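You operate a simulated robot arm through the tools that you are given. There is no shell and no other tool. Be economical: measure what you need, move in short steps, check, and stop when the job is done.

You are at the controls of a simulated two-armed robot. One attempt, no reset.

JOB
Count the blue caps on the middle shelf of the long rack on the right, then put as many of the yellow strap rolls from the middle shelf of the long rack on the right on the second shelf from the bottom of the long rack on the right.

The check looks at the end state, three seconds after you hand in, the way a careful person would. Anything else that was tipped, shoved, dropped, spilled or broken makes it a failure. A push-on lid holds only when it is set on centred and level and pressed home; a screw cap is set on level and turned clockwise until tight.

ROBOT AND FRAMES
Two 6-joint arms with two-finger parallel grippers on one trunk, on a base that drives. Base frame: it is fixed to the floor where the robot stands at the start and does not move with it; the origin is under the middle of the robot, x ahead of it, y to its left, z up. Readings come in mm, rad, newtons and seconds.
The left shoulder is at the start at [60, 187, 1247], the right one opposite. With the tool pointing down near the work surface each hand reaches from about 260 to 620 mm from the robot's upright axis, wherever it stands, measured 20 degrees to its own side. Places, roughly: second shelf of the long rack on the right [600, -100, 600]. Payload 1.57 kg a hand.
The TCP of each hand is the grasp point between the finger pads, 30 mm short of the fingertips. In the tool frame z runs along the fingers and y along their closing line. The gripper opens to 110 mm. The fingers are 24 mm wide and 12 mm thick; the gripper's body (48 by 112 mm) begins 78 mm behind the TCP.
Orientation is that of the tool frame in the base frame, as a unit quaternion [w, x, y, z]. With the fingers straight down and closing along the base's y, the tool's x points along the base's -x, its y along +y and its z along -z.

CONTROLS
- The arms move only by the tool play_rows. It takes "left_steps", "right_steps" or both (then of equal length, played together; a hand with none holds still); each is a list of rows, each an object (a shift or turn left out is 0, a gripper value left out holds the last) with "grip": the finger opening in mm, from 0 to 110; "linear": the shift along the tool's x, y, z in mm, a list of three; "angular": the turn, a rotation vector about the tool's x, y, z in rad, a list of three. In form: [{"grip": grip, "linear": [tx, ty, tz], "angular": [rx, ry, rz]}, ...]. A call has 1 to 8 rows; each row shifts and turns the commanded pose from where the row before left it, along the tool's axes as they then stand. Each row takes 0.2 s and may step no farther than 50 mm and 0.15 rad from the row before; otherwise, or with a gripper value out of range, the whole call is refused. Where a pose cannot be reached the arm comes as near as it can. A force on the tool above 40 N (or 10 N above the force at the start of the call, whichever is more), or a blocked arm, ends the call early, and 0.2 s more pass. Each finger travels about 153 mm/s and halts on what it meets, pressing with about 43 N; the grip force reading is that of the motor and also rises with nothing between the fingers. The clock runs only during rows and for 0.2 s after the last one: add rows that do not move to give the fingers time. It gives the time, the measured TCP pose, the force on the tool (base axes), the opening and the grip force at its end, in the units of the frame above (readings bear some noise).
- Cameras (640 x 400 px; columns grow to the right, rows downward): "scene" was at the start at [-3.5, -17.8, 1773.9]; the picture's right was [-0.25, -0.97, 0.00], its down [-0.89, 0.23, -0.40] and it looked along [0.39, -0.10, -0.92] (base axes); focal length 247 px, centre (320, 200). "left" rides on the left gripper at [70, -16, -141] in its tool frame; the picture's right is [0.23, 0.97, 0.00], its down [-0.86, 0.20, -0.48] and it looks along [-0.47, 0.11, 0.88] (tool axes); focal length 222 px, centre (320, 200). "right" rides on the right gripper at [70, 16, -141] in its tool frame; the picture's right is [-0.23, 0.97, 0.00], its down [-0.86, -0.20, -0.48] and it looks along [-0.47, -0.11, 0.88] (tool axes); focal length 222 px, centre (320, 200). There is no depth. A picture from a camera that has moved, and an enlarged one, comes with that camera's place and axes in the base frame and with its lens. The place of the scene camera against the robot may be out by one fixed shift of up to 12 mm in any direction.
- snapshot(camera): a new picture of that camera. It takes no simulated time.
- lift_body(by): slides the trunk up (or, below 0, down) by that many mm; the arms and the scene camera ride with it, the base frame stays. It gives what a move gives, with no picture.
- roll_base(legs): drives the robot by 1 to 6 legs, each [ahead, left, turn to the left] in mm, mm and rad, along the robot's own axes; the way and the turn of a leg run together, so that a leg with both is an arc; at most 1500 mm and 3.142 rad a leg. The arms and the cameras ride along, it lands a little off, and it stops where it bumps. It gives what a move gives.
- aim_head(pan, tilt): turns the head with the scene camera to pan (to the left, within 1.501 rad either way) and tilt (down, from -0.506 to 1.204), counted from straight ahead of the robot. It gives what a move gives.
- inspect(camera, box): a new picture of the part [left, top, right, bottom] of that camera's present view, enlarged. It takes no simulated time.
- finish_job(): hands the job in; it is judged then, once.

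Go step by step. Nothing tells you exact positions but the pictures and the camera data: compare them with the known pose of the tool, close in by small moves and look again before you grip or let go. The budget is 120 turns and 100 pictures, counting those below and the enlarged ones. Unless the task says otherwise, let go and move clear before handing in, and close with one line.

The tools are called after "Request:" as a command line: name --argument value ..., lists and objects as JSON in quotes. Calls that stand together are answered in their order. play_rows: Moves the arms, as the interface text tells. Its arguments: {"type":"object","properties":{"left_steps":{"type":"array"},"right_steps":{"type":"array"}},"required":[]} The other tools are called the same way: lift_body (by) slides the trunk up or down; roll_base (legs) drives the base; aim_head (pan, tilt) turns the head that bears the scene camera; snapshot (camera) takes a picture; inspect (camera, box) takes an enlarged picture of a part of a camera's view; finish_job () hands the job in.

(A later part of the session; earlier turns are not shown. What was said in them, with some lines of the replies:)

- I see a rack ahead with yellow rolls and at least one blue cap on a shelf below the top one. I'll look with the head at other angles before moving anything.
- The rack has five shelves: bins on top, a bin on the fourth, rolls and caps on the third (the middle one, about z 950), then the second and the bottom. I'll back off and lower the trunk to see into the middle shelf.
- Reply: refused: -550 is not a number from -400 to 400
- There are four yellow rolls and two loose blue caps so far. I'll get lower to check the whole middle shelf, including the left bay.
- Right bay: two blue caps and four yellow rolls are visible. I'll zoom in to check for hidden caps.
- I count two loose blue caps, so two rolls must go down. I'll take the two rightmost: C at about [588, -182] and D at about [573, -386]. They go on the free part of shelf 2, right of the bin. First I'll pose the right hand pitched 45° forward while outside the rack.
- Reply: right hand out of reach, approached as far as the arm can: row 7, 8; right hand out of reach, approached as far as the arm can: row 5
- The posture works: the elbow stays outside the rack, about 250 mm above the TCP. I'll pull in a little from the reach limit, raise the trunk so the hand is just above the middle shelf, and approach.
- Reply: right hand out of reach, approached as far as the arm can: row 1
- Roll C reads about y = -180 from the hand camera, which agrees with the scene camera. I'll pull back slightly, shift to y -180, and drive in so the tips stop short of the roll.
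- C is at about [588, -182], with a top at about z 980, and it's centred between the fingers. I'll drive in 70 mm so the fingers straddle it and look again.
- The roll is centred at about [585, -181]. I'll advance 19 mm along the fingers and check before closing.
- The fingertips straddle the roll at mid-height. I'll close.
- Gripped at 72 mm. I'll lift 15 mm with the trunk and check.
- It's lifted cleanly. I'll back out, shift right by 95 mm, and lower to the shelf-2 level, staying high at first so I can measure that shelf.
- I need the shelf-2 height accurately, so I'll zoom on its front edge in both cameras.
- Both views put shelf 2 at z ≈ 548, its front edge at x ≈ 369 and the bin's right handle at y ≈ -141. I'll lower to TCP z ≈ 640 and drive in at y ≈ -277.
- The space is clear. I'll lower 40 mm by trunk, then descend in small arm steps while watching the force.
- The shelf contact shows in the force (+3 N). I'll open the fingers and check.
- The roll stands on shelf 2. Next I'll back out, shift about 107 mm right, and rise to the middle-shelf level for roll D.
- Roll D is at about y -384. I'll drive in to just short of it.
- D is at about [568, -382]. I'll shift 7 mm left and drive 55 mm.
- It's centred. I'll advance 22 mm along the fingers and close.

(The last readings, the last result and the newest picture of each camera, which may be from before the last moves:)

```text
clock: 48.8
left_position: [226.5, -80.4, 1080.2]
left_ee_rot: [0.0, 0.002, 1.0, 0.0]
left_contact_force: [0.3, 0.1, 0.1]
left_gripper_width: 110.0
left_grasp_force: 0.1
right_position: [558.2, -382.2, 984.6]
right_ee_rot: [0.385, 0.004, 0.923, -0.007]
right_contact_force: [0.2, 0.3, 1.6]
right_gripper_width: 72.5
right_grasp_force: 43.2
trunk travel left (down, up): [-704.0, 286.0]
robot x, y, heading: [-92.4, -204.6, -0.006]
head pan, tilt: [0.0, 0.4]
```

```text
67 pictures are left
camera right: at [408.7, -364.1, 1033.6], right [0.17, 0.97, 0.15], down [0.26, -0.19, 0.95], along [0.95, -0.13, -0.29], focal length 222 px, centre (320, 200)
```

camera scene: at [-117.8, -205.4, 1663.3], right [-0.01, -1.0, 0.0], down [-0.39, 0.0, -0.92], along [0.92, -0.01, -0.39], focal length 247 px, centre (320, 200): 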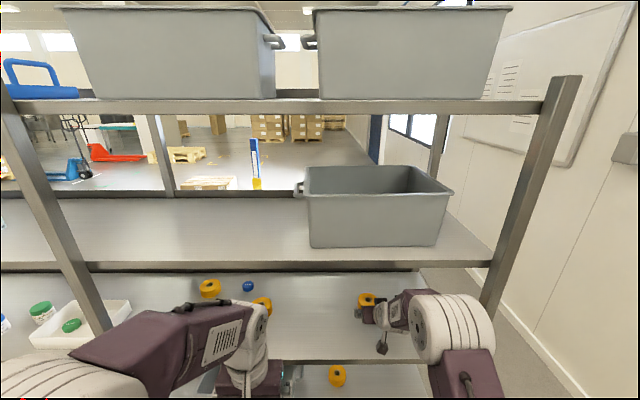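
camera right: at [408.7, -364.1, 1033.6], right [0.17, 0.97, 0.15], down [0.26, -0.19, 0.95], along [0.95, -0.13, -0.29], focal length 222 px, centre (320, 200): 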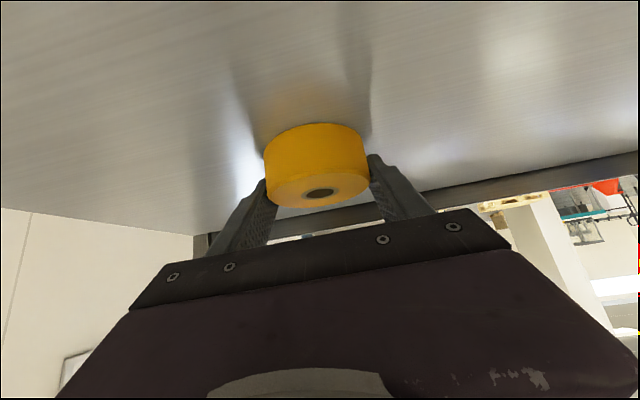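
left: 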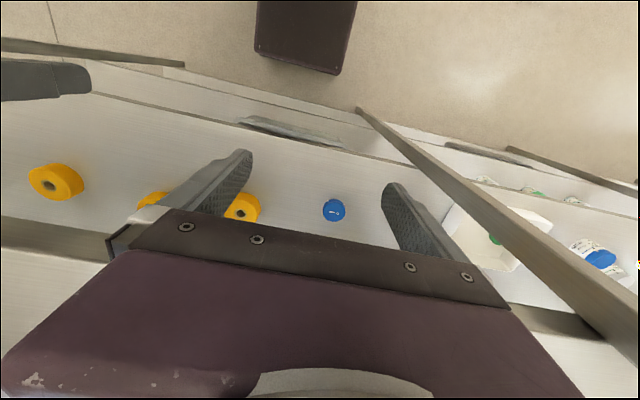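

Gripped. I'll lift, back out, move 33 mm right and lower to shelf 2.

Request:
lift_body --by 15

Request:
roll_base --legs '[[-325, 0, 0], [0, -33, 0.006]]'

Request:
lift_body --by -370

Request:
snapshot --camera "right"

Request:
snapshot --camera "scene"

```text
clock: 49.5
left_position: [226.4, -78.7, 1093.1]
left_ee_rot: [0.0, 0.003, 1.0, -0.001]
left_contact_force: [-0.4, 0.2, -0.5]
left_gripper_width: 109.8
left_grasp_force: 0.0
right_position: [558.5, -383.4, 999.0]
right_ee_rot: [0.384, 0.005, 0.923, -0.007]
right_contact_force: [0.3, 0.6, -2.2]
right_gripper_width: 72.6
right_grasp_force: 43.3
trunk travel left (down, up): [-719.0, 271.0]
robot x, y, heading: [-94.8, -203.1, -0.004]
head pan, tilt: [0.0, 0.4]
```

```text
clock: 52.1
left_position: [-96.9, -103.2, 1093.6]
left_ee_rot: [-0.001, -0.001, 1.0, -0.001]
left_contact_force: [0.3, 1.7, 0.3]
left_gripper_width: 110.0
left_grasp_force: 0.1
right_position: [237.6, -404.7, 999.3]
right_ee_rot: [0.384, 0.0, 0.923, -0.007]
right_contact_force: [1.2, 0.3, -1.7]
right_gripper_width: 72.4
right_grasp_force: 43.0
trunk travel left (down, up): [-719.0, 271.0]
robot x, y, heading: [-418.8, -234.4, -0.0]
head pan, tilt: [0.0, 0.4]
```

```text
clock: 55.6
left_position: [-96.5, -107.3, 724.5]
left_ee_rot: [0.0, -0.001, 1.0, 0.0]
left_contact_force: [-0.1, -0.4, -0.3]
left_gripper_width: 109.9
left_grasp_force: 0.1
right_position: [237.1, -407.2, 628.0]
right_ee_rot: [0.384, 0.001, 0.923, -0.006]
right_contact_force: [-0.5, -0.2, -1.9]
right_gripper_width: 72.4
right_grasp_force: 42.8
trunk travel left (down, up): [-349.0, 641.0]
robot x, y, heading: [-414.8, -232.9, 0.001]
head pan, tilt: [0.0, 0.4]
```

```text
66 pictures are left
camera right: at [87.6, -390.7, 678.2], right [0.17, 0.97, 0.15], down [0.26, -0.19, 0.95], along [0.95, -0.12, -0.29], focal length 222 px, centre (320, 200)
```

right: 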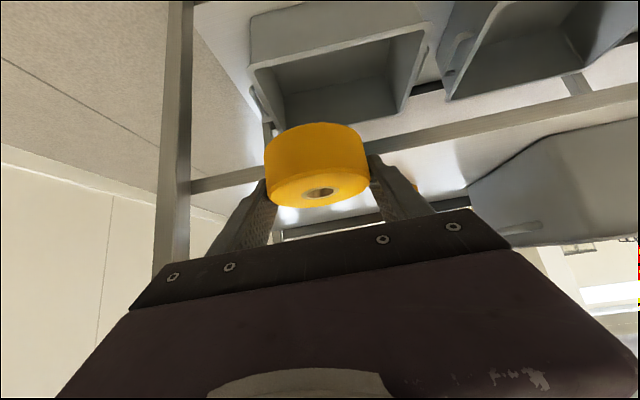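

```text
65 pictures are left
camera scene: at [-384.7, -236.2, 1308.3], right [0.0, -1.0, 0.0], down [-0.39, 0.0, -0.92], along [0.92, 0.0, -0.39], focal length 247 px, centre (320, 200)
```

scene: 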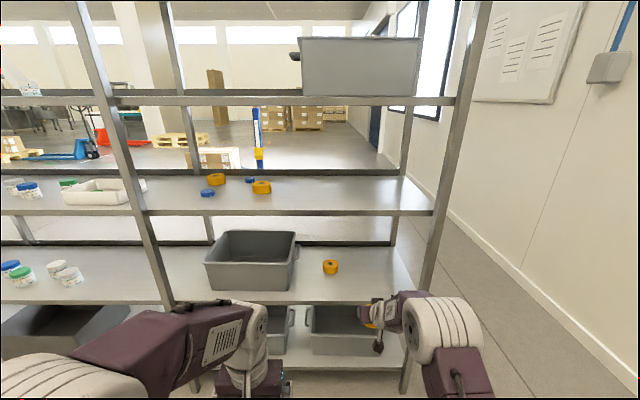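

There is room beside C. I'll drive in 270 mm only, so the elbow stays clear of the right post and the roll lands at about x 520.

Request:
roll_base --legs '[[270, 0, 0]]'

Request:
snapshot --camera "right"

Request:
lift_body --by -36

Request:
play_rows --right_steps '[{"linear": [1.4, 0, 1.4]}, {}]'

```text
clock: 57.5
left_position: [172.7, -108.6, 723.3]
left_ee_rot: [-0.001, 0.0, 1.0, 0.0]
left_contact_force: [-0.8, 0.0, 0.4]
left_gripper_width: 110.2
left_grasp_force: 0.1
right_position: [506.2, -410.6, 628.2]
right_ee_rot: [0.384, 0.004, 0.923, -0.007]
right_contact_force: [0.3, 0.0, -1.8]
right_gripper_width: 72.5
right_grasp_force: 42.9
trunk travel left (down, up): [-349.0, 641.0]
robot x, y, heading: [-148.9, -235.6, -0.006]
head pan, tilt: [0.0, 0.4]
```

```text
64 pictures are left
camera right: at [356.3, -392.7, 677.7], right [0.17, 0.97, 0.15], down [0.26, -0.19, 0.95], along [0.95, -0.12, -0.29], focal length 222 px, centre (320, 200)
```

right: 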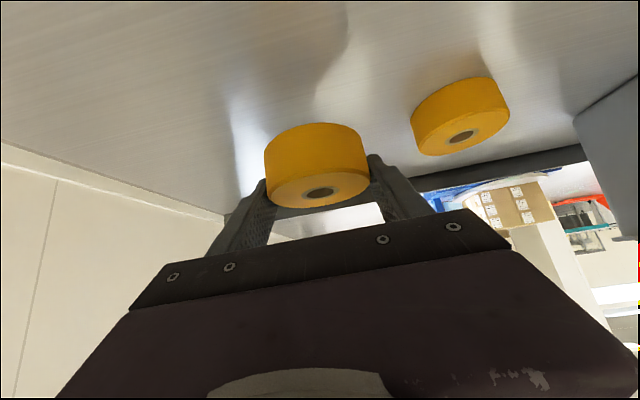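

```text
clock: 58.4
left_position: [172.0, -109.0, 688.0]
left_ee_rot: [0.0, 0.001, 1.0, 0.0]
left_contact_force: [0.1, -0.6, 0.6]
left_gripper_width: 110.1
left_grasp_force: 0.1
right_position: [504.7, -409.7, 592.4]
right_ee_rot: [0.384, 0.002, 0.923, -0.006]
right_contact_force: [-0.3, -0.6, -2.2]
right_gripper_width: 72.2
right_grasp_force: 42.7
trunk travel left (down, up): [-313.0, 677.0]
robot x, y, heading: [-148.6, -233.8, -0.002]
head pan, tilt: [0.0, 0.4]
```

```text
clock: 59.0
left_position: [172.7, -108.5, 688.1]
left_ee_rot: [0.0, 0.001, 1.0, 0.0]
left_contact_force: [0.0, -0.6, -0.1]
left_gripper_width: 110.1
left_grasp_force: 0.1
right_position: [505.7, -411.0, 590.2]
right_ee_rot: [0.384, 0.003, 0.923, -0.007]
right_contact_force: [-0.2, 0.5, -2.4]
right_gripper_width: 72.6
right_grasp_force: 42.9
trunk travel left (down, up): [-313.0, 677.0]
robot x, y, heading: [-147.7, -236.5, -0.005]
head pan, tilt: [0.0, 0.4]
```

No contact yet. I'll keep descending in small steps.

Request:
play_rows --right_steps '[{"linear": [2.1, 0, 2.1]}, {}]'

Request:
play_rows --right_steps '[{"linear": [1.0, 0, 1.0]}, {}]'

Request:
play_rows --right_steps '[{"linear": [1.0, 0, 1.0]}, {}]'

```text
clock: 59.5
left_position: [172.1, -109.1, 687.4]
left_ee_rot: [-0.001, 0.0, 1.0, 0.0]
left_contact_force: [0.1, 0.5, -0.4]
left_gripper_width: 110.0
left_grasp_force: 0.1
right_position: [505.6, -410.9, 588.0]
right_ee_rot: [0.384, 0.003, 0.923, -0.007]
right_contact_force: [0.5, -0.2, -3.2]
right_gripper_width: 72.4
right_grasp_force: 43.2
trunk travel left (down, up): [-313.0, 677.0]
robot x, y, heading: [-147.9, -228.4, -0.001]
head pan, tilt: [0.0, 0.4]
```

```text
clock: 60.1
left_position: [171.6, -108.4, 688.0]
left_ee_rot: [0.0, 0.0, 1.0, 0.0]
left_contact_force: [0.5, 0.3, -1.2]
left_gripper_width: 109.8
left_grasp_force: 0.1
right_position: [506.6, -410.5, 585.0]
right_ee_rot: [0.384, 0.002, 0.923, -0.006]
right_contact_force: [-0.6, 0.4, -1.8]
right_gripper_width: 72.3
right_grasp_force: 42.2
trunk travel left (down, up): [-313.0, 677.0]
robot x, y, heading: [-149.7, -234.4, -0.003]
head pan, tilt: [0.0, 0.4]
```

```text
clock: 60.8
left_position: [171.3, -109.5, 687.7]
left_ee_rot: [0.0, 0.001, 1.0, -0.001]
left_contact_force: [-0.8, -0.1, 0.1]
left_gripper_width: 110.0
left_grasp_force: 0.0
right_position: [506.0, -410.6, 584.6]
right_ee_rot: [0.385, 0.004, 0.923, -0.007]
right_contact_force: [-0.1, -0.9, 0.2]
right_gripper_width: 72.7
right_grasp_force: 43.0
trunk travel left (down, up): [-313.0, 677.0]
robot x, y, heading: [-144.7, -235.0, 0.001]
head pan, tilt: [0.0, 0.4]
```

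The force has gone from -2 to about 0, so the roll is touching the shelf. I'll release and check.

Request:
play_rows --right_steps '[{"linear": [0.4, 0, 0.4]}, {"grip": 78}, {"grip": 90}, {"grip": 110}, {"grip": 110}]'

Request:
snapshot --camera "right"

```text
clock: 62.0
left_position: [171.4, -108.5, 687.7]
left_ee_rot: [0.0, 0.0, 1.0, 0.0]
left_contact_force: [-0.1, -0.5, -0.2]
left_gripper_width: 110.1
left_grasp_force: 0.1
right_position: [504.7, -411.3, 584.6]
right_ee_rot: [0.384, 0.004, 0.923, -0.007]
right_contact_force: [-0.6, 0.3, 0.0]
right_gripper_width: 110.1
right_grasp_force: 0.0
trunk travel left (down, up): [-313.0, 677.0]
robot x, y, heading: [-151.7, -231.4, -0.002]
head pan, tilt: [0.0, 0.4]
```

```text
63 pictures are left
camera right: at [355.7, -393.0, 633.4], right [0.17, 0.97, 0.15], down [0.26, -0.19, 0.95], along [0.95, -0.12, -0.29], focal length 222 px, centre (320, 200)
```

right: 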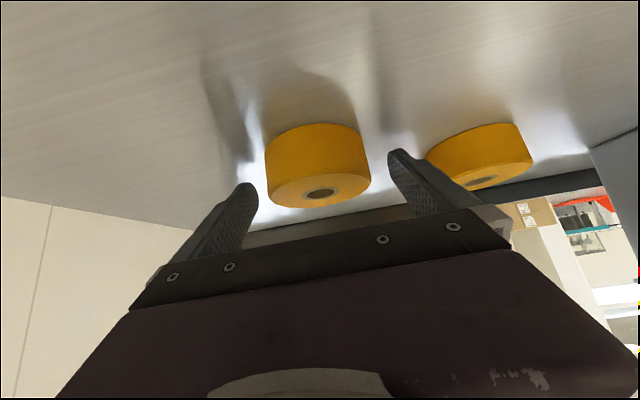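

Both rolls sit on shelf 2. I'll back out and take a last look, including a clear view of the middle shelf to confirm the cap count.

Request:
roll_base --legs '[[-330, 0, 0]]'

Request:
inspect --camera "scene" --box '[120, 160, 460, 370]'

```text
clock: 64.2
left_position: [-164.1, -110.2, 688.2]
left_ee_rot: [-0.001, 0.006, 1.0, 0.0]
left_contact_force: [-0.1, -0.9, -0.7]
left_gripper_width: 110.3
left_grasp_force: 0.0
right_position: [165.9, -415.9, 584.1]
right_ee_rot: [0.384, 0.009, 0.923, -0.009]
right_contact_force: [-0.1, 1.2, -0.5]
right_gripper_width: 109.8
right_grasp_force: 0.1
trunk travel left (down, up): [-313.0, 677.0]
robot x, y, heading: [-484.3, -230.3, -0.016]
head pan, tilt: [0.0, 0.4]
```

```text
1.88 times, centred on (290, 265) of scene
camera zoom: at [-454.4, -234.1, 1272.3], right [-0.01, -1.0, 0.0], down [-0.39, 0.01, -0.92], along [0.92, -0.01, -0.39], focal length 465 px, centre (376, 78)
```

zoom: 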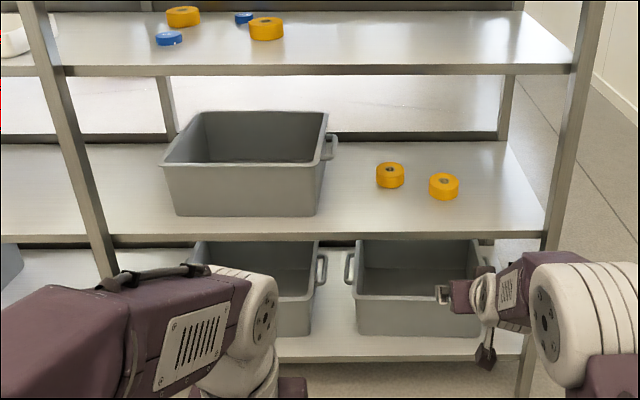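

There are two blue caps on the middle shelf and two yellow rolls on the second shelf; everything else is where it was and the hands are clear. I'm handing in.

Request:
finish_job

```text
The job is handed in.
```

I counted two blue caps on the middle shelf and moved two yellow strap rolls from there to the second shelf from the bottom, then handed the job in. I counted only the loose caps, not the blue lids on the jars in the bay to the left.
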